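You operate a simulated robot arm through the tools that you are given. There is no shell and no other tool. Be economical: measure what you need, move in short steps, check, and stop when the job is done.

You run a simulated two-armed robot. Do the job below in one go: nothing can be reset, and whatever is moved stays where it is left.

Task
Take the blue cloth from the right half of the bench and lay it out flat on the left half of the bench.

It is judged by the outcome, as a careful person would: the job done as asked, and still so three seconds after it is handed in. It fails if anything else is knocked over, pushed out of place, dropped, spilled or broken. Flat cloth is picked up by pressing the open fingertips on it (5 to 10 N) and closing them slowly along it; thin cloth reads only 2 to 8 mm in the jaws.

Robot
Two 7-joint arms with two-finger parallel grippers on one trunk, on a base that drives. Base frame: it is fixed to the floor where the robot stands at the start and does not move with it; the origin is under the middle of the robot, x ahead of it, y to its left, z up; the surface under the hand at the start is at about z = 850. Lengths are in mm, angles in degrees, forces in N, time in s.
The left shoulder is at the start at [20, 170, 1128], the right one opposite. With the tool pointing down near the work surface each hand reaches from about 220 to 680 mm from the robot's upright axis, wherever it stands, measured 20 degrees to its own side. Places, roughly: left half of the bench [700, -1100, 800]. Payload 3.8 kg a hand.
The TCP of each hand is the grasp point between the finger pads, 30 mm short of the fingertips. In the tool frame z runs along the fingers and y along their closing line. The gripper opens to 110 mm. The fingers are 20 mm wide and 10 mm thick; the gripper's body (48 by 112 mm) begins 55 mm behind the TCP.
Orientation is that of the tool frame in the base frame, as a unit quaternion [x, y, z, w]. With the fingers straight down and closing along the base's y, the tool's x points along the base's -x, its y along +y and its z along -z.

Tools
- The arms move only by the tool jog_arm. It takes "left_steps", "right_steps" or both (then of equal length, played together; a hand with none holds still); each is a list of rows, each an object of numbers (a shift or turn left out is 0, a gripper value left out holds the last): "dx", "dy", "dz": the shift along the tool's x, y, z in mm; "ax", "ay", "az": the turn, a rotation vector about the tool's x, y, z in degrees; "grip": the opening, from 0 (shut) to 1 (fully open). In form: [{"dx": .., "dy": .., "dz": .., "ax": .., "ay": .., "az": .., "grip": ..}, ...]. A call has 1 to 10 rows; each row shifts and turns the commanded pose from where the row before left it, along the tool's axes as they then stand. Rows are played at 5 a second. More than 50 mm and 8.6 degrees between two rows, or a gripper value outside its range, and nothing of the call is played. A pose out of reach is approached as far as the arm can. The call stops where the force on the tool passes 40 N (or 10 N more than at its start, if that is more) or the arm is blocked; 0.2 s more then pass. Each finger travels about 72 mm/s and halts on what it meets, pressing with about 28 N; the grip force reading is that of the motor and also rises with nothing between the fingers. The clock runs only during rows and for 0.2 s after the last one: add rows that do not move to give the fingers time. The reply holds the time, the measured pose of the TCP, the force on the tool along the base axes, the opening and the grip force, in the units named above and with some noise, with the torque about the TCP (base axes, N m) and any sound that the robot's microphone picked up, and new pictures: "pictures" is both (left out), scene, wrist or none (wrist: the cameras of the hands that moved).
- Cameras (640 x 400 px; columns grow to the right, rows downward): "scene" is now at [104.9, -29.5, 1282.8]; the picture's right is [-0.34, -0.94, 0.00], its down [-0.49, 0.18, -0.85] and it looks along [0.80, -0.29, -0.53] (base axes); focal length 246 px, centre (320, 200). "left" rides on the left gripper at [72, -17, -103] in its tool frame; the picture's right is [0.23, 0.97, 0.00], its down [-0.76, 0.18, -0.62] and it looks along [-0.61, 0.14, 0.78] (tool axes); focal length 222 px, centre (320, 200). "right" rides on the right gripper at [72, 17, -103] in its tool frame; the picture's right is [-0.23, 0.97, 0.00], its down [-0.76, -0.18, -0.62] and it looks along [-0.61, -0.14, 0.78] (tool axes); focal length 222 px, centre (320, 200). There is no depth. A picture from a camera that has moved, and an enlarged one, comes with that camera's place and axes in the base frame and with its lens.
- raise_lower(by): slides the trunk up (or, below 0, down) by that many mm; the arms and the scene camera ride with it, the base frame stays. It gives what a move gives, with no picture.
- base_move(legs): drives the robot by 1 to 6 legs, each [ahead, turn to the left] in mm and degrees, along the robot's own axes; the way and the turn of a leg run together, so that a leg with both is an arc; at most 1500 mm and 180 degrees a leg. The arms and the cameras ride along, it lands a little off, and it stops where it bumps. It gives what a move gives, and a new picture of the scene camera.
- pan_tilt(pan, tilt): turns the head with the scene camera to pan (to the left, within 80 degrees either way) and tilt (down, from -29 to 69), counted from straight ahead of the robot. It gives what a move gives, and a new picture of the scene camera.
- inspect(camera, box): a new picture of the part [left, top, right, bottom] of that camera's present view, enlarged. No time passes.
- finish_job(): hands the job in; it is judged then, once.

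Go step by step. Nothing tells you exact positions but the pictures and the camera data: compare them with the known pose of the tool, close in by small moves and look again before you grip or let go. The budget is 120 turns and 260 pictures, counting those below and the enlarged ones. Unless the task says otherwise, let go and move clear before handing in, and close with one line.

The tools are called by a JSON object that holds its "method" and its "body". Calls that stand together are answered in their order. jog_arm: Moves the arms, as the interface text tells. Its arguments: {"type":"object","properties":{"left_steps":{"type":"array","items":{"type":"object","properties":{"dx":{"type":"number"},"dy":{"type":"number"},"dz":{"type":"number"},"ax":{"type":"number"},"ay":{"type":"number"},"az":{"type":"number"},"grip":{"type":"number"}}}},"right_steps":{"type":"array","items":{"type":"object","properties":{"dx":{"type":"number"},"dy":{"type":"number"},"dz":{"type":"number"},"ax":{"type":"number"},"ay":{"type":"number"},"az":{"type":"number"},"grip":{"type":"number"}}}},"pictures":{"type":"string","enum":["both","scene","wrist","none"]}},"required":[]} The other tools are called the same way: raise_lower (by) slides the trunk up or down; base_move (legs) drives the base; pan_tilt (pan, tilt) turns the head that bears the scene camera; inspect (camera, box) takes an enlarged picture of a part of a camera's view; finish_job () hands the job in.

At the start:

```text
clock: 0.0
left_position: [536.6, 229.4, 1017.4]
left_tool_rot: [0.0, 1.0, 0.001, -0.001]
left_wrist_force: [-0.7, 0.2, 0.2]
left_wrist_torque: [-0.01, 0.02, 0.0]
left_finger_gap: 110.3
left_finger_force: 0.0
right_position: [438.9, -211.3, 1091.6]
right_tool_rot: [0.0, 1.0, 0.0, 0.0]
right_wrist_force: [-0.7, 0.1, 0.1]
right_wrist_torque: [0.03, 0.0, -0.01]
right_finger_gap: 110.1
right_finger_force: 0.0
trunk travel left (down, up): [-225.0, 345.0]
robot x, y, heading: [-4.9, -2.1, 0.1]
head pan, tilt: [-19.6, 31.7]
```

scene: 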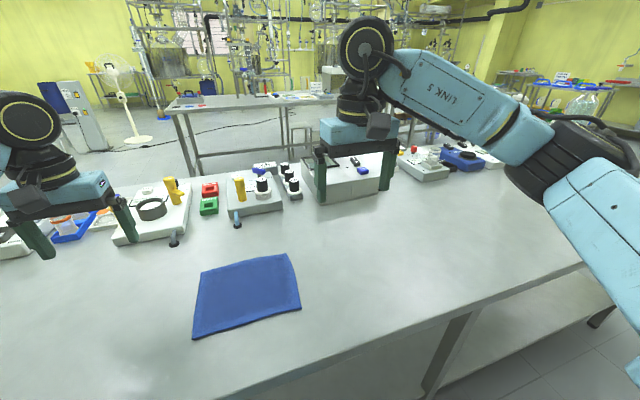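
right: 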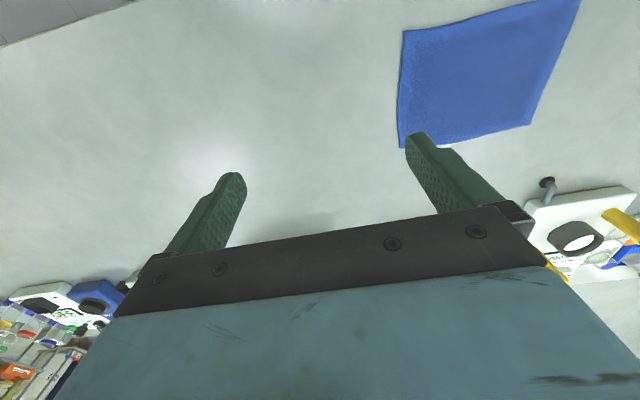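
left: 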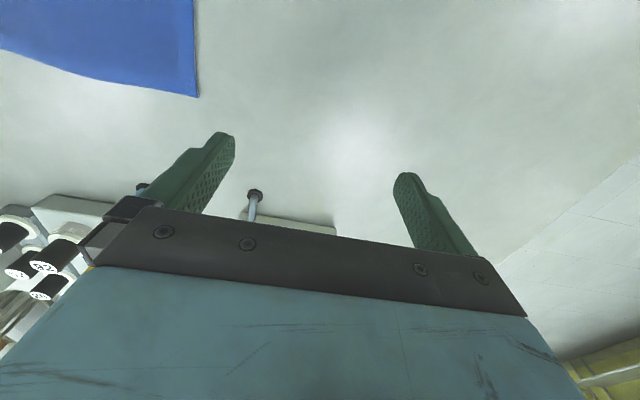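

The cloth lies at about (460, 0) on the bench. The place given as the left half is far to my right (y about -1100), so I'll look both ways before planning.

{"method": "pan_tilt", "body": {"pan": -65, "tilt": 25}}

{"method": "pan_tilt", "body": {"pan": 40, "tilt": 30}}

{"method": "pan_tilt", "body": {"pan": 0, "tilt": 50}}

```text
clock: 1.1
left_position: [536.9, 229.7, 1017.3]
left_tool_rot: [0.0, 1.0, -0.001, -0.001]
left_wrist_force: [-0.7, 0.2, 0.2]
left_wrist_torque: [0.01, 0.05, 0.0]
left_finger_gap: 109.9
left_finger_force: 0.1
right_position: [438.3, -211.4, 1091.3]
right_tool_rot: [0.0, 1.0, 0.0, 0.0]
right_wrist_force: [1.0, 0.2, -0.4]
right_wrist_torque: [0.01, 0.06, 0.02]
right_finger_gap: 110.0
right_finger_force: 0.0
trunk travel left (down, up): [-225.0, 345.0]
robot x, y, heading: [-0.0, -0.0, 0.0]
head pan, tilt: [-65.0, 25.0]
camera scene: at [59.4, -82.9, 1293.4], right [-0.91, -0.42, 0.0], down [-0.18, 0.38, -0.91], along [0.38, -0.82, -0.42], focal length 246 px, centre (320, 200)
```

scene: 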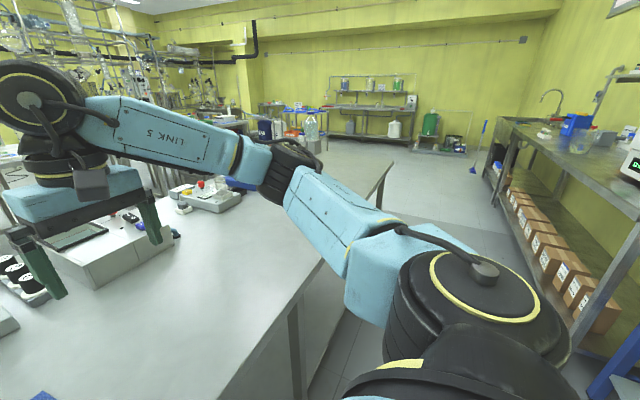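

```text
clock: 3.0
left_position: [536.2, 229.8, 1019.2]
left_tool_rot: [-0.001, 1.0, 0.0, 0.001]
left_wrist_force: [0.6, -0.7, 0.1]
left_wrist_torque: [0.04, 0.0, -0.03]
left_finger_gap: 110.0
left_finger_force: 0.0
right_position: [439.0, -210.6, 1092.6]
right_tool_rot: [0.001, 1.0, 0.0, -0.001]
right_wrist_force: [0.0, 0.2, 0.5]
right_wrist_torque: [-0.01, 0.01, 0.03]
right_finger_gap: 110.1
right_finger_force: 0.1
trunk travel left (down, up): [-225.0, 345.0]
robot x, y, heading: [-2.6, -2.2, 0.1]
head pan, tilt: [40.0, 30.0]
camera scene: at [89.7, 58.7, 1285.5], right [0.64, -0.77, 0.0], down [-0.38, -0.32, -0.87], along [0.66, 0.56, -0.5], focal length 246 px, centre (320, 200)
```

scene: 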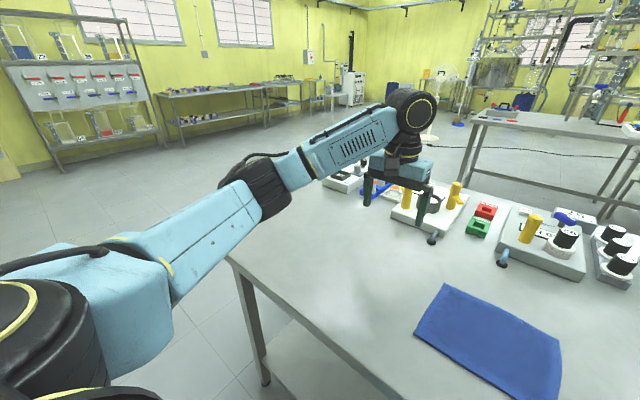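

```text
clock: 4.0
left_position: [537.3, 228.7, 1017.3]
left_tool_rot: [0.0, 1.0, 0.0, 0.001]
left_wrist_force: [-0.3, 0.2, -0.2]
left_wrist_torque: [-0.04, 0.03, 0.05]
left_finger_gap: 109.8
left_finger_force: 0.0
right_position: [439.1, -213.1, 1091.6]
right_tool_rot: [-0.001, 1.0, 0.0, 0.0]
right_wrist_force: [0.1, -0.5, -0.4]
right_wrist_torque: [-0.03, 0.0, 0.02]
right_finger_gap: 110.1
right_finger_force: 0.0
trunk travel left (down, up): [-225.0, 345.0]
robot x, y, heading: [-0.7, 1.7, -0.1]
head pan, tilt: [0.0, 50.0]
camera scene: at [97.4, 0.7, 1256.0], right [0.0, -1.0, 0.0], down [-0.77, 0.0, -0.64], along [0.64, 0.0, -0.77], focal length 246 px, centre (320, 200)
```

scene: 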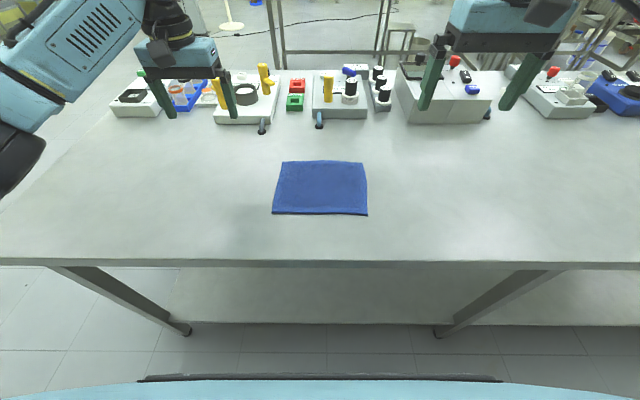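

The bench runs from y≈+530 to about -1600 with its near edge at x≈290. The half at y≈-1100 is therefore to my right, and the cloth (about 200 x 160 mm) is on the other half. I'll look closely at the cloth and bring both hands over its near corners.

{"method": "inspect", "body": {"camera": "scene", "box": [250, 145, 390, 232]}}

{"method": "jog_arm", "body": {"left_steps": [{"dx": 35, "dy": -35}, {"dx": 35, "dy": -35}, {"dx": 35, "dy": -35}, {"dx": 0, "dy": -35, "grip": 0.5}, {"dz": 30, "grip": 0.3}, {"dz": 30}], "right_steps": [{"dx": 10, "dy": 30}, {"dx": 10, "dy": 30}, {"dx": 0, "dy": 30}, {"dx": 0, "dy": 30, "grip": 0.5}, {"dz": 50, "grip": 0.3}, {"dz": 50, "dy": 6}]}}

```text
4.57 times, centred on (320, 188) of scene
camera zoom: at [97.4, 0.7, 1256.0], right [0.0, -1.0, 0.0], down [-0.77, 0.0, -0.64], along [0.64, 0.0, -0.77], focal length 1127 px, centre (320, 253)
```

zoom: 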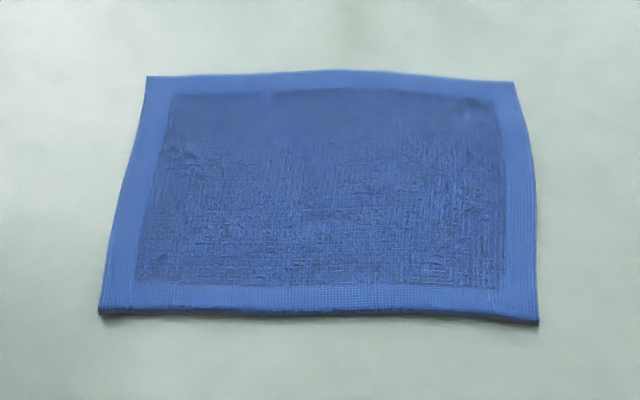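

```text
refused: row 6 steps farther than a row can; nothing moved
```

It's a single unfolded hemmed cloth. I'll bring the hands in with smaller rows.

{"method": "jog_arm", "body": {"left_steps": [{"dx": 35, "dy": -32}, {"dx": 35, "dy": -32}, {"dx": 35, "dy": -32}, {"dx": 0, "dy": -32, "grip": 0.5}, {"dz": 30, "dy": -26, "grip": 0.3}, {"dz": 30}], "right_steps": [{"dx": 10, "dy": 30}, {"dx": 0, "dy": 30}, {"dx": 0, "dy": 30}, {"dx": 0, "dy": 30, "grip": 0.5}, {"dz": 45, "dy": 16, "grip": 0.3}, {"dz": 45}]}}

```text
clock: 5.4
left_position: [433.5, 75.5, 957.5]
left_tool_rot: [0.001, 1.0, 0.0, 0.0]
left_wrist_force: [-0.5, 0.2, 0.5]
left_wrist_torque: [0.03, -0.01, 0.02]
left_finger_gap: 33.1
left_finger_force: 0.1
right_position: [431.5, -75.5, 1001.7]
right_tool_rot: [0.0, 1.0, 0.001, 0.0]
right_wrist_force: [-0.5, 0.4, -0.6]
right_wrist_torque: [-0.01, 0.0, -0.03]
right_finger_gap: 33.0
right_finger_force: 0.0
trunk travel left (down, up): [-225.0, 345.0]
robot x, y, heading: [2.3, -1.5, 0.0]
head pan, tilt: [0.0, 50.0]
camera scene: at [97.6, 0.7, 1255.9], right [0.0, -1.0, 0.0], down [-0.77, 0.0, -0.64], along [0.64, 0.0, -0.77], focal length 246 px, centre (320, 200)
camera right: at [357.3, -57.8, 1104.5], right [0.23, 0.97, 0.0], down [0.76, -0.18, 0.62], along [0.61, -0.14, -0.78], focal length 222 px, centre (320, 200)
camera left: at [359.6, 56.6, 1060.0], right [-0.23, 0.97, 0.0], down [0.76, 0.18, 0.62], along [0.61, 0.14, -0.78], focal length 222 px, centre (320, 200)
```

scene: 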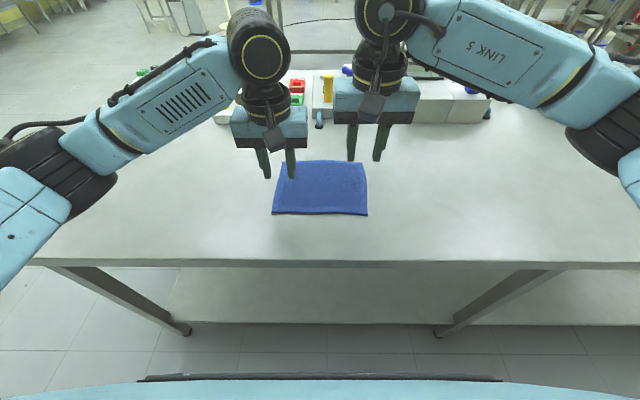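
right: 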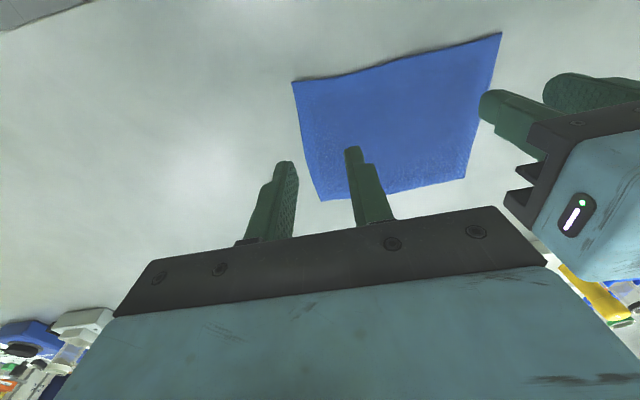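
left: 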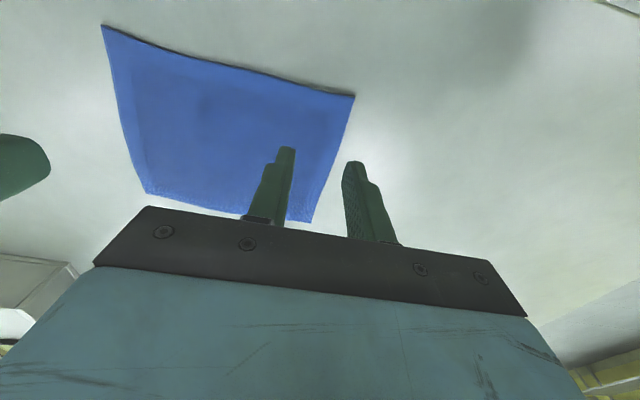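

Both hands are over the near edge. I'll move them to x≈418, y≈±68 and lower to just above the cloth.

{"method": "jog_arm", "body": {"left_steps": [{"dx": 15, "dy": -7}, {"dz": 20}, {"dz": 20}, {"dz": 14}, {"dz": 8}], "right_steps": [{"dx": 13, "dy": 7}, {"dz": 40}, {"dz": 40}, {"dz": 18}, {"dz": 8}]}}

```text
clock: 6.6
left_position: [415.6, 69.0, 895.2]
left_tool_rot: [0.001, 1.0, -0.001, 0.001]
left_wrist_force: [0.2, -0.9, 0.5]
left_wrist_torque: [0.0, -0.03, 0.01]
left_finger_gap: 32.8
left_finger_force: 0.2
right_position: [416.1, -68.5, 895.4]
right_tool_rot: [0.001, 1.0, -0.001, 0.0]
right_wrist_force: [0.0, -0.7, -0.8]
right_wrist_torque: [0.06, -0.03, -0.01]
right_finger_gap: 33.1
right_finger_force: 0.1
trunk travel left (down, up): [-225.0, 345.0]
robot x, y, heading: [2.8, -1.7, 0.0]
head pan, tilt: [0.0, 50.0]
camera scene: at [97.4, 0.6, 1256.0], right [0.0, -1.0, 0.0], down [-0.77, 0.0, -0.64], along [0.64, 0.0, -0.77], focal length 246 px, centre (320, 200)
camera right: at [343.2, -51.1, 998.1], right [0.23, 0.97, 0.0], down [0.76, -0.18, 0.62], along [0.61, -0.14, -0.78], focal length 222 px, centre (320, 200)
camera left: at [344.4, 49.6, 998.4], right [-0.23, 0.97, 0.0], down [0.76, 0.18, 0.62], along [0.61, 0.14, -0.78], focal length 222 px, centre (320, 200)
```

scene: 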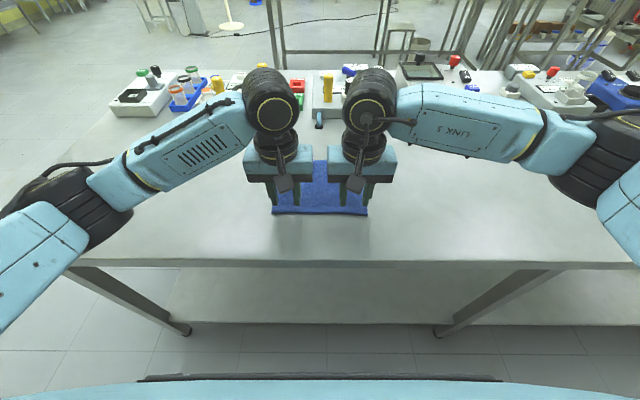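
right: 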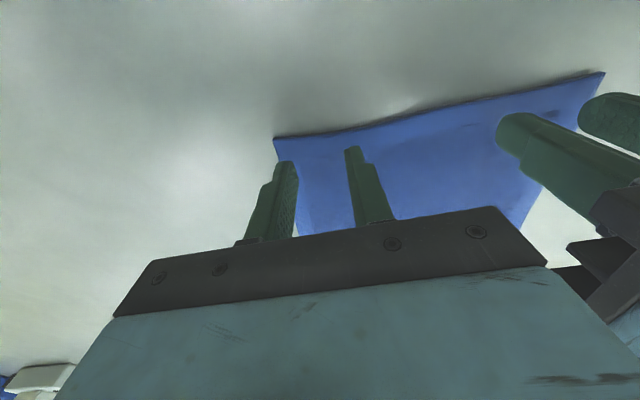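
left: 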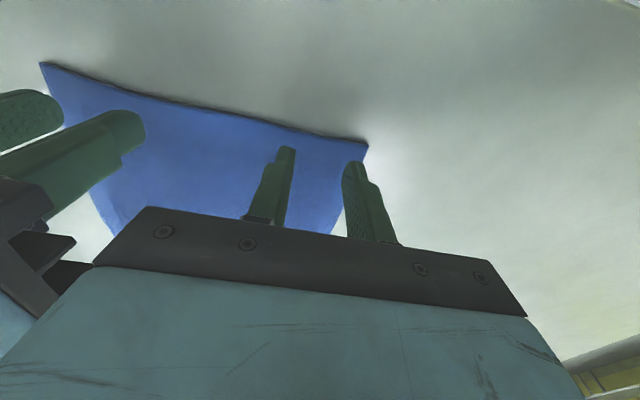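

The outer fingertips sit close to the side edges, so I'll narrow the opening slightly and lower until I feel contact.

{"method": "jog_arm", "body": {"left_steps": [{"grip": 0.25, "dy": -3}, {"dz": 4}, {"dz": 4}, {"dz": 2}, {"dz": 1}], "right_steps": [{"grip": 0.25, "dy": 3}, {"dz": 4}, {"dz": 4}, {"dz": 2}, {"dz": 1}], "pictures": "none"}}

```text
clock: 7.8
left_position: [417.3, 64.8, 884.9]
left_tool_rot: [0.0, 1.0, 0.0, 0.001]
left_wrist_force: [0.2, -0.4, 0.9]
left_wrist_torque: [-0.01, -0.02, -0.02]
left_finger_gap: 27.3
left_finger_force: 0.0
right_position: [415.4, -64.9, 884.7]
right_tool_rot: [0.0, 1.0, 0.0, 0.0]
right_wrist_force: [0.1, 0.1, 2.2]
right_wrist_torque: [0.02, -0.03, -0.05]
right_finger_gap: 27.5
right_finger_force: 0.1
trunk travel left (down, up): [-225.0, 345.0]
robot x, y, heading: [2.5, -0.6, -0.3]
head pan, tilt: [0.0, 50.0]
```

{"method": "jog_arm", "body": {"left_steps": [{"dz": 1}, {"dz": 1}], "right_steps": [{"dz": 1}, {"dz": 0}], "pictures": "none"}}

```text
clock: 8.4
left_position: [415.8, 65.9, 883.9]
left_tool_rot: [0.0, 1.0, 0.0, 0.001]
left_wrist_force: [0.7, 0.4, 5.3]
left_wrist_torque: [-0.03, -0.03, -0.01]
left_finger_gap: 27.5
left_finger_force: 0.0
right_position: [415.7, -66.7, 884.4]
right_tool_rot: [0.0, 1.0, 0.0, 0.0]
right_wrist_force: [-0.5, 0.7, 2.6]
right_wrist_torque: [0.01, 0.01, 0.01]
right_finger_gap: 27.8
right_finger_force: 0.0
trunk travel left (down, up): [-225.0, 345.0]
robot x, y, heading: [-0.5, -3.0, -0.1]
head pan, tilt: [0.0, 50.0]
```

Contact is light so far. I'll press a little more, to about 6–9 N, and then close slowly.

{"method": "jog_arm", "body": {"left_steps": [{"dz": 0.5}, {"dz": 0}], "right_steps": [{"dz": 1}, {"dz": 0.5}], "pictures": "none"}}

```text
clock: 9.0
left_position: [416.5, 66.4, 882.6]
left_tool_rot: [-0.001, 1.0, -0.001, 0.001]
left_wrist_force: [3.0, 0.6, 11.1]
left_wrist_torque: [0.04, -0.05, 0.03]
left_finger_gap: 27.5
left_finger_force: 0.0
right_position: [415.2, -65.4, 882.8]
right_tool_rot: [0.001, 1.0, 0.0, 0.001]
right_wrist_force: [0.0, 0.4, 9.0]
right_wrist_torque: [0.0, 0.02, 0.0]
right_finger_gap: 27.5
right_finger_force: 0.0
trunk travel left (down, up): [-225.0, 345.0]
robot x, y, heading: [-1.0, 0.8, -0.1]
head pan, tilt: [0.0, 50.0]
```

{"method": "jog_arm", "body": {"left_steps": [{"dz": -0.5, "grip": 0.22}, {"grip": 0.18}, {"grip": 0.14}, {"grip": 0.1}, {"grip": 0.06}, {"grip": 0.02}, {"grip": 0}, {}, {}], "right_steps": [{"grip": 0.22}, {"grip": 0.18}, {"grip": 0.14}, {"grip": 0.1}, {"grip": 0.06}, {"grip": 0.02}, {"grip": 0}, {}, {}]}}

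```text
clock: 11.0
left_position: [416.9, 63.7, 883.4]
left_tool_rot: [0.0, 1.0, -0.002, 0.001]
left_wrist_force: [-0.5, -18.1, 10.4]
left_wrist_torque: [-0.59, 0.01, 0.0]
left_finger_gap: 4.0
left_finger_force: 27.7
right_position: [414.9, -64.8, 883.5]
right_tool_rot: [0.0, 1.0, 0.002, 0.001]
right_wrist_force: [-0.4, 19.0, 11.7]
right_wrist_torque: [0.58, 0.02, 0.02]
right_finger_gap: 3.9
right_finger_force: 28.1
trunk travel left (down, up): [-225.0, 345.0]
robot x, y, heading: [-1.1, -2.0, 0.1]
head pan, tilt: [0.0, 50.0]
camera scene: at [96.0, 0.6, 1256.1], right [0.0, -1.0, 0.0], down [-0.77, 0.0, -0.64], along [0.64, 0.0, -0.77], focal length 246 px, centre (320, 200)
camera right: at [341.3, -48.0, 986.2], right [0.23, 0.97, 0.0], down [0.76, -0.18, 0.62], along [0.61, -0.14, -0.78], focal length 222 px, centre (320, 200)
camera left: at [343.3, 46.0, 986.1], right [-0.23, 0.97, 0.0], down [0.76, 0.18, 0.62], along [0.61, 0.14, -0.78], focal length 222 px, centre (320, 200)
```

scene: 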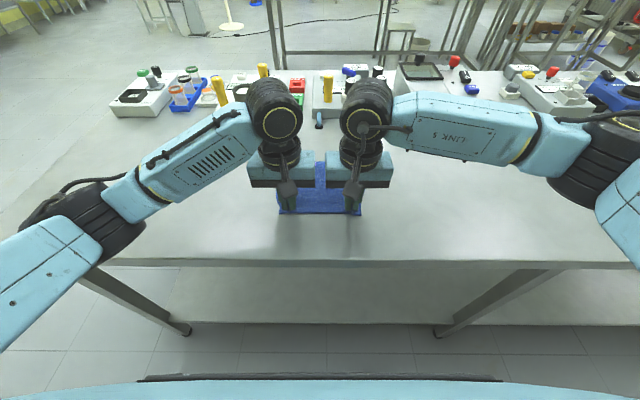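
right: 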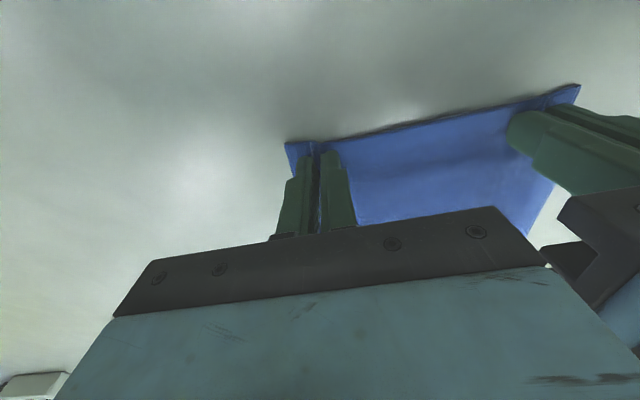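
left: 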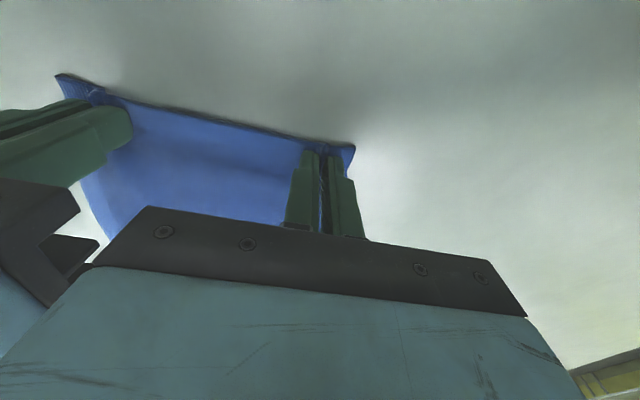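

Both pinches read 4 mm, which is right for cloth. I'll ease the lateral tension and lift.

{"method": "jog_arm", "body": {"left_steps": [{"dz": -5, "dy": -1}, {"dz": -10, "dy": -1}, {"dz": -20}, {"dz": -30}, {"dz": -30}, {"dz": -30}, {"dz": -30}, {"dz": -30}, {"dz": -30}], "right_steps": [{"dz": -5, "dy": 1}, {"dz": -10, "dy": 1}, {"dz": -20}, {"dz": -30}, {"dz": -30}, {"dz": -30}, {"dz": -30}, {"dz": -30}, {"dz": -30}]}}

```text
clock: 13.0
left_position: [415.9, 62.5, 1097.6]
left_tool_rot: [0.0, 1.0, 0.0, 0.0]
left_wrist_force: [-0.8, -10.0, -0.2]
left_wrist_torque: [-0.31, -0.02, 0.04]
left_finger_gap: 3.7
left_finger_force: 27.8
right_position: [416.1, -63.9, 1098.1]
right_tool_rot: [0.0, 1.0, 0.0, 0.0]
right_wrist_force: [0.1, 10.5, 1.2]
right_wrist_torque: [0.29, -0.02, 0.04]
right_finger_gap: 3.7
right_finger_force: 28.1
trunk travel left (down, up): [-225.0, 345.0]
robot x, y, heading: [1.4, -5.4, 0.1]
head pan, tilt: [0.0, 50.0]
camera scene: at [96.9, 0.6, 1256.0], right [0.0, -1.0, 0.0], down [-0.77, 0.0, -0.64], along [0.64, 0.0, -0.77], focal length 246 px, centre (320, 200)
camera right: at [342.1, -46.4, 1200.7], right [0.23, 0.97, 0.0], down [0.76, -0.18, 0.62], along [0.61, -0.14, -0.78], focal length 222 px, centre (320, 200)
camera left: at [343.6, 43.9, 1200.3], right [-0.23, 0.97, 0.0], down [0.76, 0.18, 0.62], along [0.61, 0.14, -0.78], focal length 222 px, centre (320, 200)
```

scene: 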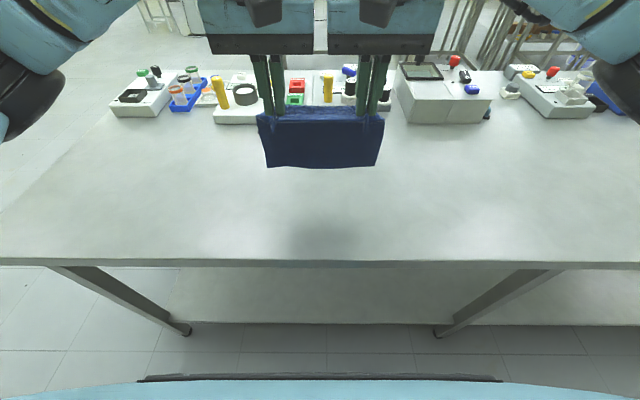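
right: 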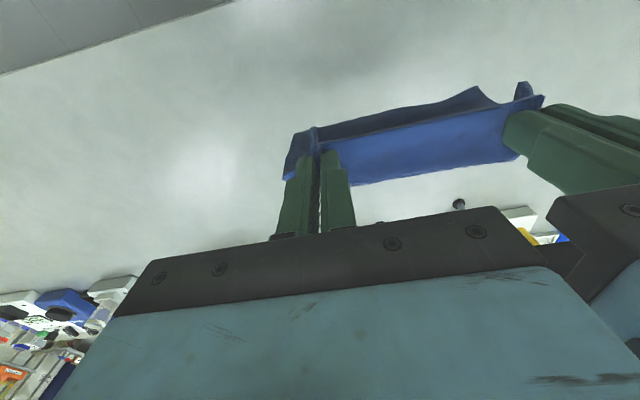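
left: 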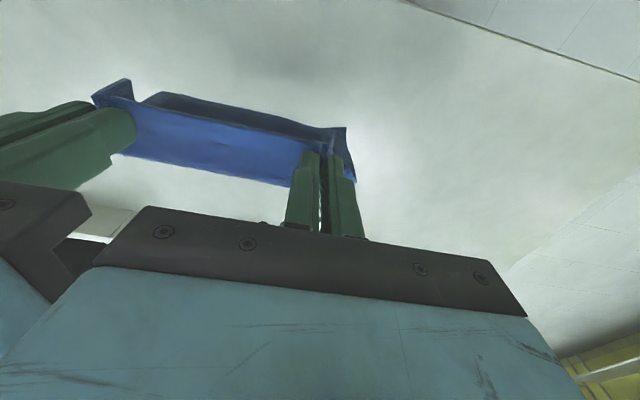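

The cloth hangs cleanly between the hands. Before driving I'll check the aisle on my right, and then on my left.

{"method": "pan_tilt", "body": {"pan": -80, "tilt": 45}}

{"method": "pan_tilt", "body": {"pan": 80, "tilt": 40}}

{"method": "pan_tilt", "body": {"pan": -80, "tilt": 15}}

```text
clock: 14.6
left_position: [415.8, 63.1, 1097.8]
left_tool_rot: [0.0, 1.0, 0.0, 0.0]
left_wrist_force: [1.3, -9.6, -0.7]
left_wrist_torque: [-0.32, 0.04, -0.02]
left_finger_gap: 3.8
left_finger_force: 28.2
right_position: [415.9, -63.6, 1096.0]
right_tool_rot: [0.0, 1.0, 0.0, 0.0]
right_wrist_force: [0.1, 10.8, 0.6]
right_wrist_torque: [0.31, 0.02, 0.06]
right_finger_gap: 3.9
right_finger_force: 27.9
trunk travel left (down, up): [-225.0, 345.0]
robot x, y, heading: [-2.5, 1.4, 0.0]
head pan, tilt: [-80.0, 45.0]
camera scene: at [34.6, -79.5, 1262.9], right [-0.98, -0.17, 0.0], down [-0.12, 0.7, -0.71], along [0.12, -0.7, -0.71], focal length 246 px, centre (320, 200)
```

scene: 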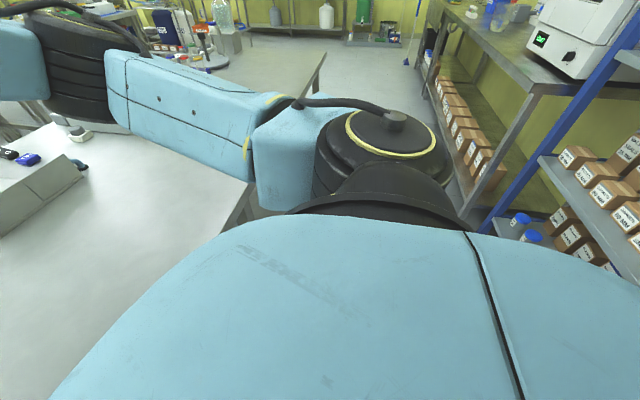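

```text
clock: 17.0
left_position: [416.1, 61.9, 1096.5]
left_tool_rot: [0.001, 1.0, 0.0, 0.0]
left_wrist_force: [0.5, -10.0, -0.5]
left_wrist_torque: [-0.29, 0.0, 0.02]
left_finger_gap: 3.8
left_finger_force: 27.8
right_position: [415.9, -64.7, 1096.9]
right_tool_rot: [0.0, 1.0, -0.001, 0.0]
right_wrist_force: [-0.6, 8.9, -0.2]
right_wrist_torque: [0.28, 0.01, 0.08]
right_finger_gap: 4.1
right_finger_force: 27.9
trunk travel left (down, up): [-225.0, 345.0]
robot x, y, heading: [-1.2, 3.8, -0.0]
head pan, tilt: [80.0, 40.0]
camera scene: at [35.2, 84.3, 1270.1], right [0.98, -0.17, 0.0], down [-0.11, -0.63, -0.77], along [0.13, 0.75, -0.64], focal length 246 px, centre (320, 200)
```

scene: 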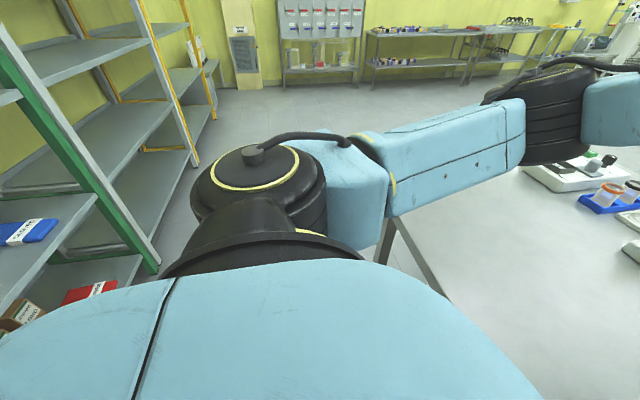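

```text
clock: 19.5
left_position: [415.4, 62.9, 1098.0]
left_tool_rot: [0.0, 1.0, 0.0, 0.0]
left_wrist_force: [-0.3, -9.9, 0.4]
left_wrist_torque: [-0.35, 0.01, 0.01]
left_finger_gap: 4.0
left_finger_force: 28.8
right_position: [414.9, -64.5, 1096.5]
right_tool_rot: [0.0, 1.0, 0.001, 0.0]
right_wrist_force: [-0.5, 9.9, -0.1]
right_wrist_torque: [0.29, 0.05, 0.02]
right_finger_gap: 3.5
right_finger_force: 28.2
trunk travel left (down, up): [-225.0, 345.0]
robot x, y, heading: [0.9, 0.4, 0.1]
head pan, tilt: [-80.0, 15.0]
camera scene: at [36.7, -91.4, 1309.7], right [-0.98, -0.17, 0.0], down [-0.05, 0.25, -0.97], along [0.17, -0.95, -0.26], focal length 246 px, centre (320, 200)
```

scene: 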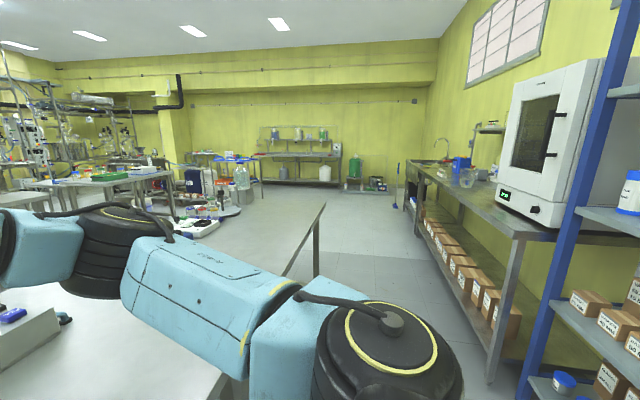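

The aisle is about 900 mm wide and clear between the bench (x≈290) and the shelves (x≈-600). I'll raise the trunk a little and back off 140 mm. Then I'll turn right, drive 1080 mm and turn back.

{"method": "raise_lower", "body": {"by": 100}}

{"method": "base_move", "body": {"legs": [[-140, 0], [0, -45], [0, -45]]}}

```text
clock: 20.8
left_position: [417.0, 62.5, 1196.5]
left_tool_rot: [0.001, 1.0, 0.0, 0.0]
left_wrist_force: [-0.6, -10.1, 1.0]
left_wrist_torque: [-0.34, -0.03, 0.01]
left_finger_gap: 3.9
left_finger_force: 28.0
right_position: [416.2, -63.2, 1197.5]
right_tool_rot: [0.0, 1.0, 0.0, 0.0]
right_wrist_force: [0.8, 9.5, -0.4]
right_wrist_torque: [0.33, 0.02, 0.04]
right_finger_gap: 3.7
right_finger_force: 27.4
trunk travel left (down, up): [-325.0, 245.0]
robot x, y, heading: [-1.4, -1.1, 0.1]
head pan, tilt: [-80.0, 15.0]
```

```text
clock: 26.3
left_position: [-80.5, -417.4, 1198.8]
left_tool_rot: [0.709, 0.705, 0.0, 0.0]
left_wrist_force: [-9.5, -0.3, -1.2]
left_wrist_torque: [0.01, 0.3, 0.09]
left_finger_gap: 3.3
left_finger_force: 28.2
right_position: [-206.8, -415.3, 1196.6]
right_tool_rot: [0.709, 0.705, 0.0, 0.0]
right_wrist_force: [8.0, 0.4, -0.4]
right_wrist_torque: [0.05, -0.3, 0.04]
right_finger_gap: 3.8
right_finger_force: 28.5
trunk travel left (down, up): [-325.0, 245.0]
robot x, y, heading: [-142.0, 0.1, -90.3]
head pan, tilt: [-80.0, 15.0]
camera scene: at [-233.5, -36.3, 1409.7], right [-0.17, 0.99, 0.0], down [0.26, 0.04, -0.97], along [-0.95, -0.16, -0.26], focal length 246 px, centre (320, 200)
```

scene: 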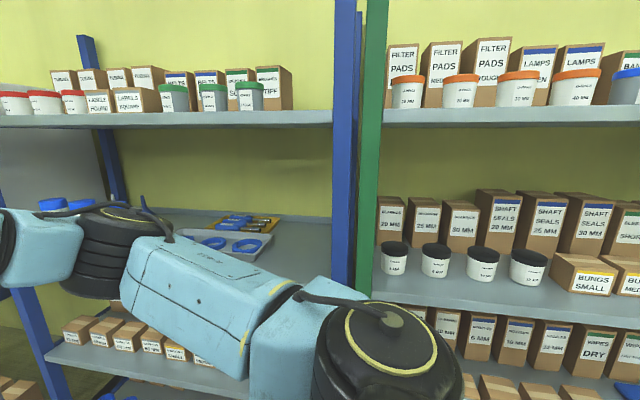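

Turn done with no bump. Now I'll look at the path ahead and over the bench to my left.

{"method": "pan_tilt", "body": {"pan": 0, "tilt": 25}}

{"method": "pan_tilt", "body": {"pan": 50, "tilt": 30}}

```text
clock: 27.8
left_position: [-79.8, -417.5, 1197.2]
left_tool_rot: [0.709, 0.705, 0.0, 0.0]
left_wrist_force: [-8.9, -1.1, -0.9]
left_wrist_torque: [0.01, 0.27, 0.08]
left_finger_gap: 3.4
left_finger_force: 28.3
right_position: [-206.2, -415.4, 1196.4]
right_tool_rot: [0.709, 0.705, 0.0, 0.0]
right_wrist_force: [8.8, 0.4, -0.3]
right_wrist_torque: [0.01, -0.24, 0.07]
right_finger_gap: 3.6
right_finger_force: 28.1
trunk travel left (down, up): [-325.0, 245.0]
robot x, y, heading: [-141.3, -2.2, -90.3]
head pan, tilt: [0.0, 25.0]
camera scene: at [-141.5, -112.7, 1393.5], right [-1.0, 0.01, 0.0], down [0.0, 0.42, -0.91], along [-0.01, -0.91, -0.42], focal length 246 px, centre (320, 200)
```

scene: 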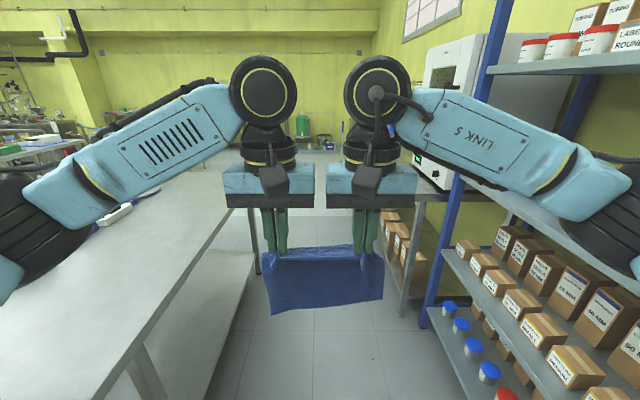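

```text
clock: 29.0
left_position: [-79.6, -418.6, 1197.0]
left_tool_rot: [0.709, 0.706, 0.0, 0.0]
left_wrist_force: [-9.0, 0.6, 0.2]
left_wrist_torque: [-0.01, 0.26, 0.06]
left_finger_gap: 3.5
left_finger_force: 28.0
right_position: [-205.6, -414.5, 1197.6]
right_tool_rot: [0.709, 0.705, -0.001, 0.0]
right_wrist_force: [8.9, 0.4, 0.1]
right_wrist_torque: [0.03, -0.27, 0.09]
right_finger_gap: 3.6
right_finger_force: 27.4
trunk travel left (down, up): [-325.0, 245.0]
robot x, y, heading: [-139.4, -4.1, -90.4]
head pan, tilt: [50.0, 30.0]
camera scene: at [-72.1, -79.1, 1385.5], right [-0.65, -0.76, 0.0], down [-0.38, 0.32, -0.87], along [0.66, -0.56, -0.5], focal length 246 px, centre (320, 200)
```

scene: 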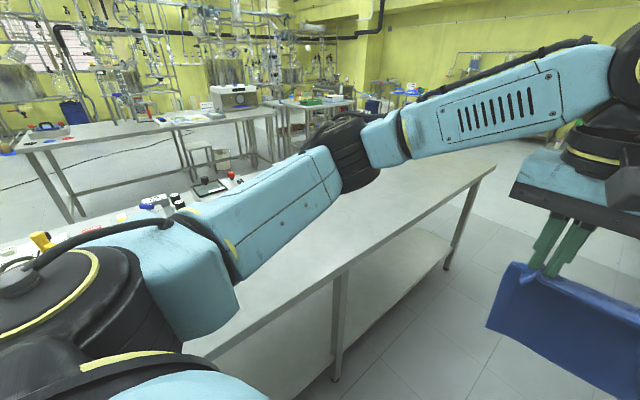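

The path ahead is clear and the bench's far end is at y≈-1700. I'll drive 1100 mm, then turn back toward the bench.

{"method": "base_move", "body": {"legs": [[1100, 0]]}}

{"method": "pan_tilt", "body": {"pan": 75, "tilt": 30}}

```text
clock: 34.6
left_position: [-83.1, -1511.6, 1196.4]
left_tool_rot: [0.707, 0.707, 0.0, 0.0]
left_wrist_force: [-8.7, 0.7, 0.2]
left_wrist_torque: [0.03, 0.28, 0.08]
left_finger_gap: 3.4
left_finger_force: 28.2
right_position: [-208.8, -1510.9, 1196.7]
right_tool_rot: [0.708, 0.706, 0.0, 0.0]
right_wrist_force: [9.6, 0.9, -0.7]
right_wrist_torque: [0.03, -0.28, 0.05]
right_finger_gap: 3.7
right_finger_force: 28.0
trunk travel left (down, up): [-325.0, 245.0]
robot x, y, heading: [-146.4, -1097.5, -89.6]
head pan, tilt: [50.0, 30.0]
camera scene: at [-75.5, -1173.8, 1385.5], right [-0.64, -0.76, 0.0], down [-0.38, 0.32, -0.87], along [0.66, -0.56, -0.5], focal length 246 px, centre (320, 200)
```

scene: 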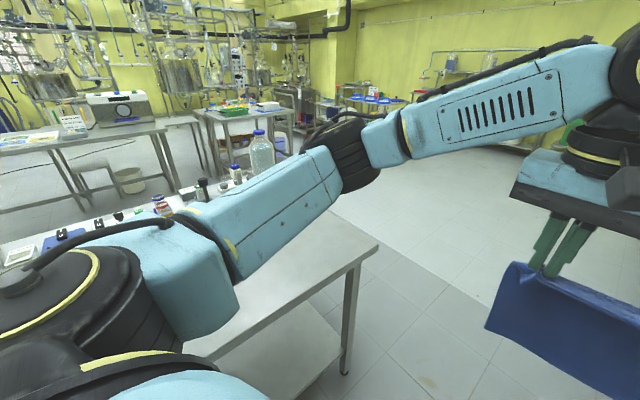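

```text
clock: 35.5
left_position: [-81.9, -1510.7, 1197.7]
left_tool_rot: [0.707, 0.707, 0.0, 0.0]
left_wrist_force: [-7.5, -0.4, -0.1]
left_wrist_torque: [-0.02, 0.23, 0.11]
left_finger_gap: 3.4
left_finger_force: 27.8
right_position: [-207.6, -1510.1, 1196.7]
right_tool_rot: [0.707, 0.707, 0.001, 0.001]
right_wrist_force: [7.5, 1.1, -0.4]
right_wrist_torque: [-0.01, -0.27, 0.09]
right_finger_gap: 3.7
right_finger_force: 28.2
trunk travel left (down, up): [-325.0, 245.0]
robot x, y, heading: [-144.5, -1094.7, -90.0]
head pan, tilt: [75.0, 30.0]
camera scene: at [-57.3, -1138.9, 1385.5], right [-0.26, -0.97, 0.0], down [-0.48, 0.13, -0.87], along [0.84, -0.23, -0.5], focal length 246 px, centre (320, 200)
```

scene: 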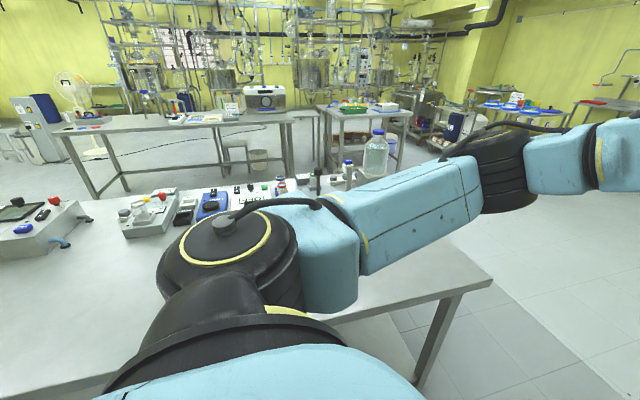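

The near part of the bench here is clear, with equipment and bottles along the back only. I'll turn to face the bench.

{"method": "base_move", "body": {"legs": [[0, 45], [0, 45]]}}

{"method": "pan_tilt", "body": {"pan": 0, "tilt": 45}}

```text
clock: 40.0
left_position: [272.3, -1036.4, 1197.5]
left_tool_rot: [0.005, 1.0, -0.001, -0.001]
left_wrist_force: [-0.8, -9.2, -0.5]
left_wrist_torque: [-0.3, 0.02, -0.05]
left_finger_gap: 3.3
left_finger_force: 27.8
right_position: [271.0, -1162.8, 1197.0]
right_tool_rot: [0.005, 1.0, 0.001, 0.001]
right_wrist_force: [0.0, 9.7, -1.0]
right_wrist_torque: [0.29, -0.01, -0.04]
right_finger_gap: 3.4
right_finger_force: 27.8
trunk travel left (down, up): [-325.0, 245.0]
robot x, y, heading: [-144.8, -1096.6, -0.6]
head pan, tilt: [75.0, 30.0]
camera scene: at [-99.3, -1007.0, 1385.4], right [0.96, -0.27, 0.0], down [-0.13, -0.48, -0.87], along [0.23, 0.83, -0.5], focal length 246 px, centre (320, 200)
```

scene: 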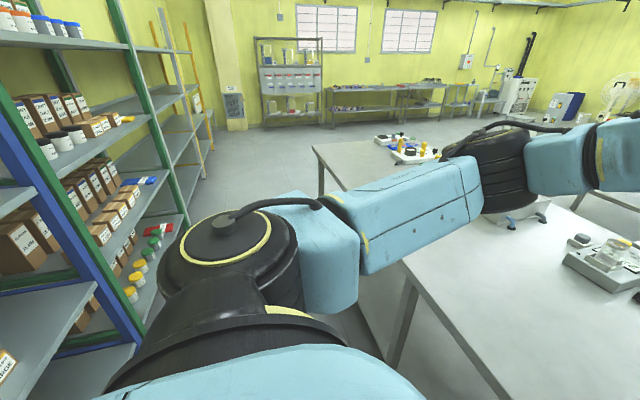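

```text
clock: 41.5
left_position: [273.4, -1035.4, 1198.5]
left_tool_rot: [0.005, 1.0, -0.001, 0.001]
left_wrist_force: [0.1, -8.1, -0.5]
left_wrist_torque: [-0.26, 0.03, 0.0]
left_finger_gap: 3.5
left_finger_force: 27.9
right_position: [270.3, -1163.1, 1198.6]
right_tool_rot: [0.005, 1.0, 0.001, 0.0]
right_wrist_force: [-0.1, 7.5, -0.9]
right_wrist_torque: [0.26, -0.02, -0.06]
right_finger_gap: 3.8
right_finger_force: 28.0
trunk travel left (down, up): [-325.0, 245.0]
robot x, y, heading: [-142.5, -1093.8, -0.7]
head pan, tilt: [0.0, 45.0]
camera scene: at [-42.3, -1095.3, 1362.9], right [-0.01, -1.0, 0.0], down [-0.71, 0.01, -0.71], along [0.71, -0.01, -0.71], focal length 246 px, centre (320, 200)
```

scene: 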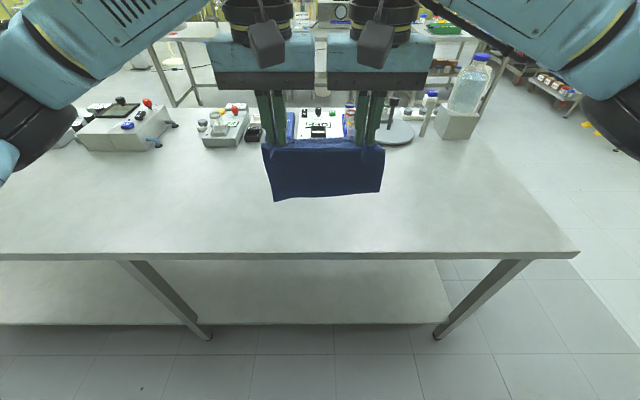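

The near area of the left half is clear from x≈290 to 800. I'll drive forward 120 mm, then extend the hands to about x=600 with the cloth still high.

{"method": "base_move", "body": {"legs": [[120, 0.6]]}}

{"method": "jog_arm", "body": {"left_steps": [{"dx": -30}, {"dx": -30}, {"dx": -30}, {"dx": -30}, {"dx": -30}, {"dx": -25}, {"dx": -20}], "right_steps": [{"dx": -30}, {"dx": -30}, {"dx": -30}, {"dx": -30}, {"dx": -30}, {"dx": -25}, {"dx": -20}], "pictures": "none"}}

{"method": "raise_lower", "body": {"by": -110}}

{"method": "pan_tilt", "body": {"pan": 0, "tilt": 35}}

```text
clock: 42.7
left_position: [392.6, -1032.4, 1197.0]
left_tool_rot: [0.001, 1.0, -0.002, -0.001]
left_wrist_force: [0.1, -8.6, 0.8]
left_wrist_torque: [-0.28, 0.04, -0.07]
left_finger_gap: 3.3
left_finger_force: 28.1
right_position: [390.6, -1159.6, 1197.3]
right_tool_rot: [0.0, 1.0, 0.001, -0.001]
right_wrist_force: [0.1, 8.3, 0.5]
right_wrist_torque: [0.29, 0.02, -0.06]
right_finger_gap: 3.7
right_finger_force: 28.2
trunk travel left (down, up): [-325.0, 245.0]
robot x, y, heading: [-25.2, -1097.7, -0.1]
head pan, tilt: [0.0, 45.0]
camera scene: at [77.8, -1094.9, 1362.8], right [0.0, -1.0, 0.0], down [-0.71, 0.0, -0.71], along [0.71, 0.0, -0.71], focal length 246 px, centre (320, 200)
```

scene: 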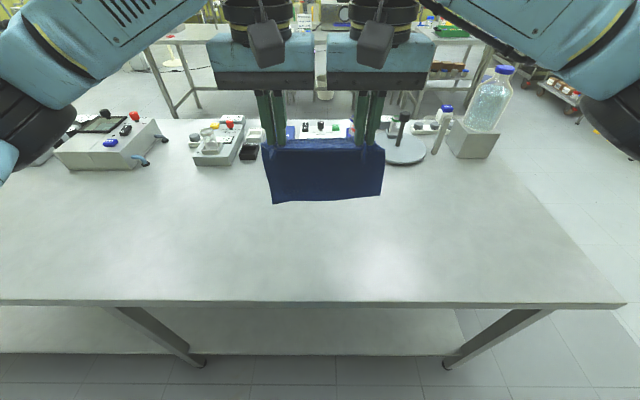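

```text
clock: 44.3
left_position: [570.2, -1032.9, 1196.5]
left_tool_rot: [0.004, 1.0, -0.003, 0.001]
left_wrist_force: [0.1, -17.5, 0.6]
left_wrist_torque: [-0.57, -0.05, -0.04]
left_finger_gap: 3.7
left_finger_force: 28.1
left hand out of reach, approached as far as the arm can: row 7
right_position: [572.5, -1160.5, 1193.2]
right_tool_rot: [-0.004, 1.0, 0.002, 0.0]
right_wrist_force: [-0.7, 17.1, -0.9]
right_wrist_torque: [0.56, 0.04, 0.0]
right_finger_gap: 3.6
right_finger_force: 28.2
right hand out of reach, approached as far as the arm can: row 7
trunk travel left (down, up): [-325.0, 245.0]
robot x, y, heading: [-25.5, -1095.7, 0.2]
head pan, tilt: [0.0, 45.0]
```

```text
clock: 45.7
left_position: [571.2, -1031.0, 1085.4]
left_tool_rot: [0.001, 1.0, -0.002, -0.001]
left_wrist_force: [0.3, -23.1, -0.6]
left_wrist_torque: [-0.78, -0.06, -0.07]
left_finger_gap: 3.8
left_finger_force: 27.8
right_position: [573.4, -1162.5, 1082.3]
right_tool_rot: [-0.002, 1.0, 0.003, 0.0]
right_wrist_force: [0.5, 24.0, -0.6]
right_wrist_torque: [0.76, 0.02, -0.02]
right_finger_gap: 3.9
right_finger_force: 28.4
trunk travel left (down, up): [-215.0, 355.0]
robot x, y, heading: [-23.1, -1099.4, -0.3]
head pan, tilt: [0.0, 45.0]
```

```text
clock: 46.4
left_position: [571.3, -1031.0, 1087.0]
left_tool_rot: [0.002, 1.0, -0.002, -0.002]
left_wrist_force: [-0.1, -24.5, -0.5]
left_wrist_torque: [-0.83, -0.03, -0.05]
left_finger_gap: 3.7
left_finger_force: 28.2
right_position: [572.8, -1163.8, 1082.6]
right_tool_rot: [-0.001, 1.0, 0.003, 0.0]
right_wrist_force: [-1.1, 23.3, 0.5]
right_wrist_torque: [0.79, 0.02, 0.01]
right_finger_gap: 3.9
right_finger_force: 28.4
trunk travel left (down, up): [-215.0, 355.0]
robot x, y, heading: [-26.1, -1096.8, 0.1]
head pan, tilt: [0.0, 35.0]
camera scene: at [83.5, -1095.0, 1267.6], right [0.0, -1.0, 0.0], down [-0.57, 0.0, -0.82], along [0.82, 0.0, -0.57], focal length 246 px, centre (320, 200)
```

scene: 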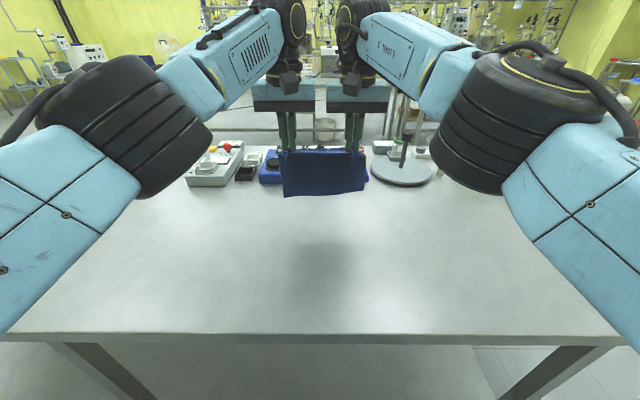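

The hands are at x≈572 and the cloth tension has gone up. I'll back off slightly, ease the hands inward, and lower until the bottom edge nears the bench.

{"method": "jog_arm", "body": {"left_steps": [{"dx": 15, "dy": -1.5}, {"dz": 15, "dy": -1}, {"dz": 15}, {"dz": 10}], "right_steps": [{"dx": 15, "dy": 1.5}, {"dz": 15, "dy": 1}, {"dz": 15}, {"dz": 10}]}}

```text
clock: 47.4
left_position: [556.1, -1032.4, 1046.5]
left_tool_rot: [0.002, 1.0, 0.0, 0.0]
left_wrist_force: [0.9, -18.2, -0.8]
left_wrist_torque: [-0.56, -0.03, -0.03]
left_finger_gap: 3.9
left_finger_force: 27.9
right_position: [560.1, -1160.2, 1042.1]
right_tool_rot: [-0.001, 1.0, 0.001, 0.0]
right_wrist_force: [-0.3, 17.5, 0.6]
right_wrist_torque: [0.6, 0.01, -0.01]
right_finger_gap: 3.8
right_finger_force: 27.7
trunk travel left (down, up): [-215.0, 355.0]
robot x, y, heading: [-26.8, -1100.6, 0.1]
head pan, tilt: [0.0, 35.0]
camera scene: at [83.7, -1095.0, 1267.7], right [0.0, -1.0, 0.0], down [-0.57, 0.0, -0.82], along [0.82, 0.0, -0.57], focal length 246 px, centre (320, 200)
camera right: at [485.6, -1144.8, 1146.2], right [0.23, 0.97, 0.0], down [0.76, -0.18, 0.62], along [0.61, -0.14, -0.78], focal length 222 px, centre (320, 200)
camera left: at [483.6, -1050.7, 1148.8], right [-0.23, 0.97, 0.0], down [0.76, 0.18, 0.62], along [0.61, 0.14, -0.78], focal length 222 px, centre (320, 200)
```

scene: 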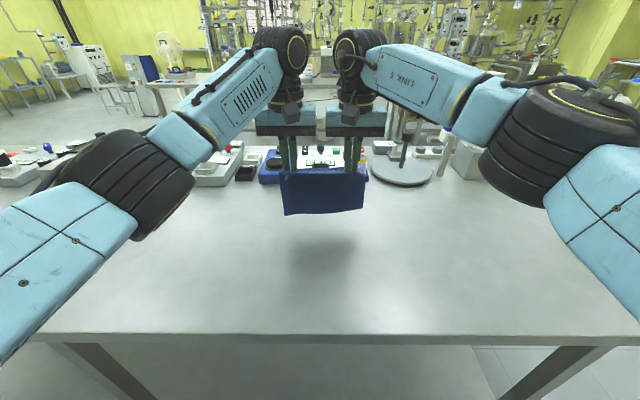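
right: 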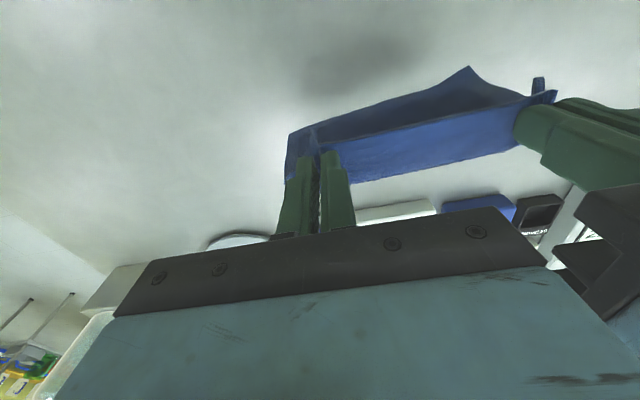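
left: 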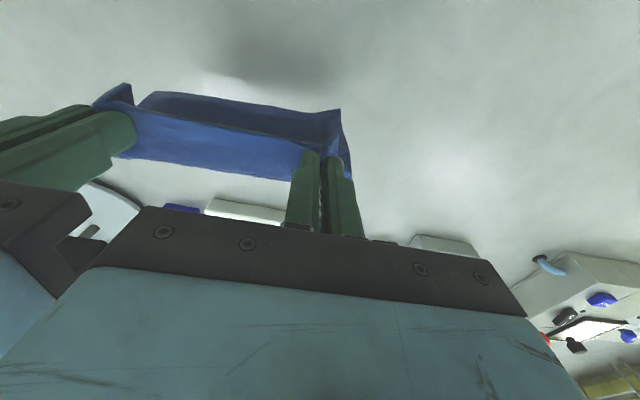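

The cloth hangs straight with its lower edge about 30 mm above the bench. I'll lower to touch, then draw the hands back toward me on an arc so the cloth lays down away from me.

{"method": "jog_arm", "body": {"left_steps": [{"dz": 17}, {"dz": 16}, {"dz": 6, "dx": 20}, {"dz": 7, "dx": 20}, {"dz": 10, "dx": 18}, {"dz": 10, "dx": 17}, {"dz": 12, "dx": 13}, {"dz": 13, "dx": 12}], "right_steps": [{"dz": 14}, {"dz": 15}, {"dz": 6, "dx": 20}, {"dz": 7, "dx": 20}, {"dz": 10, "dx": 18}, {"dz": 10, "dx": 17}, {"dz": 12, "dx": 13}, {"dz": 13, "dx": 12}]}}

```text
clock: 49.2
left_position: [455.6, -1031.8, 954.7]
left_tool_rot: [0.001, 1.0, -0.001, 0.001]
left_wrist_force: [0.6, -18.7, 0.3]
left_wrist_torque: [-0.6, -0.03, -0.03]
left_finger_gap: 3.9
left_finger_force: 28.2
right_position: [457.5, -1161.4, 955.6]
right_tool_rot: [0.0, 1.0, 0.0, 0.0]
right_wrist_force: [-0.6, 18.4, -0.7]
right_wrist_torque: [0.6, 0.02, -0.01]
right_finger_gap: 3.8
right_finger_force: 28.0
trunk travel left (down, up): [-215.0, 355.0]
robot x, y, heading: [-27.5, -1094.4, -0.2]
head pan, tilt: [0.0, 35.0]
camera scene: at [83.4, -1094.9, 1267.7], right [0.0, -1.0, 0.0], down [-0.57, 0.0, -0.82], along [0.82, 0.0, -0.57], focal length 246 px, centre (320, 200)
camera right: at [384.8, -1144.6, 1059.3], right [0.23, 0.97, 0.0], down [0.76, -0.18, 0.62], along [0.61, -0.14, -0.78], focal length 222 px, centre (320, 200)
camera left: at [382.6, -1050.3, 1058.0], right [-0.23, 0.97, 0.0], down [0.76, 0.18, 0.62], along [0.61, 0.14, -0.78], focal length 222 px, centre (320, 200)
```

scene: 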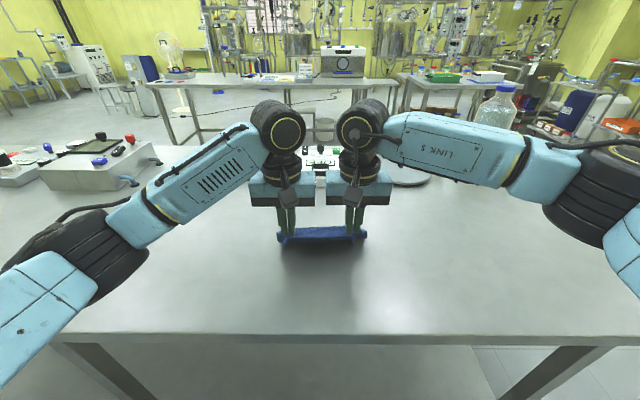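
right: 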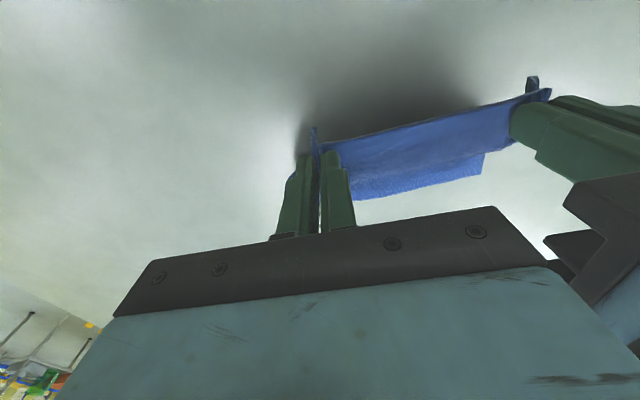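
left: 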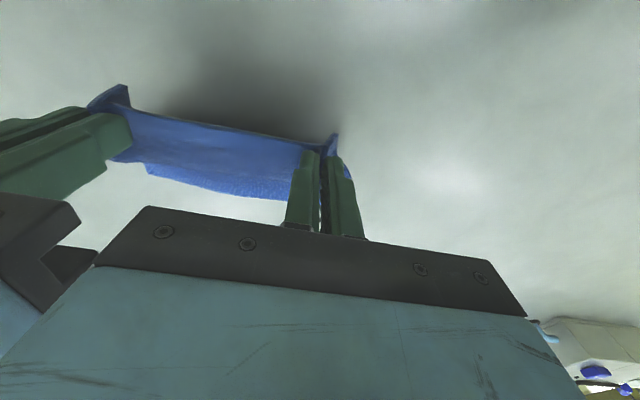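

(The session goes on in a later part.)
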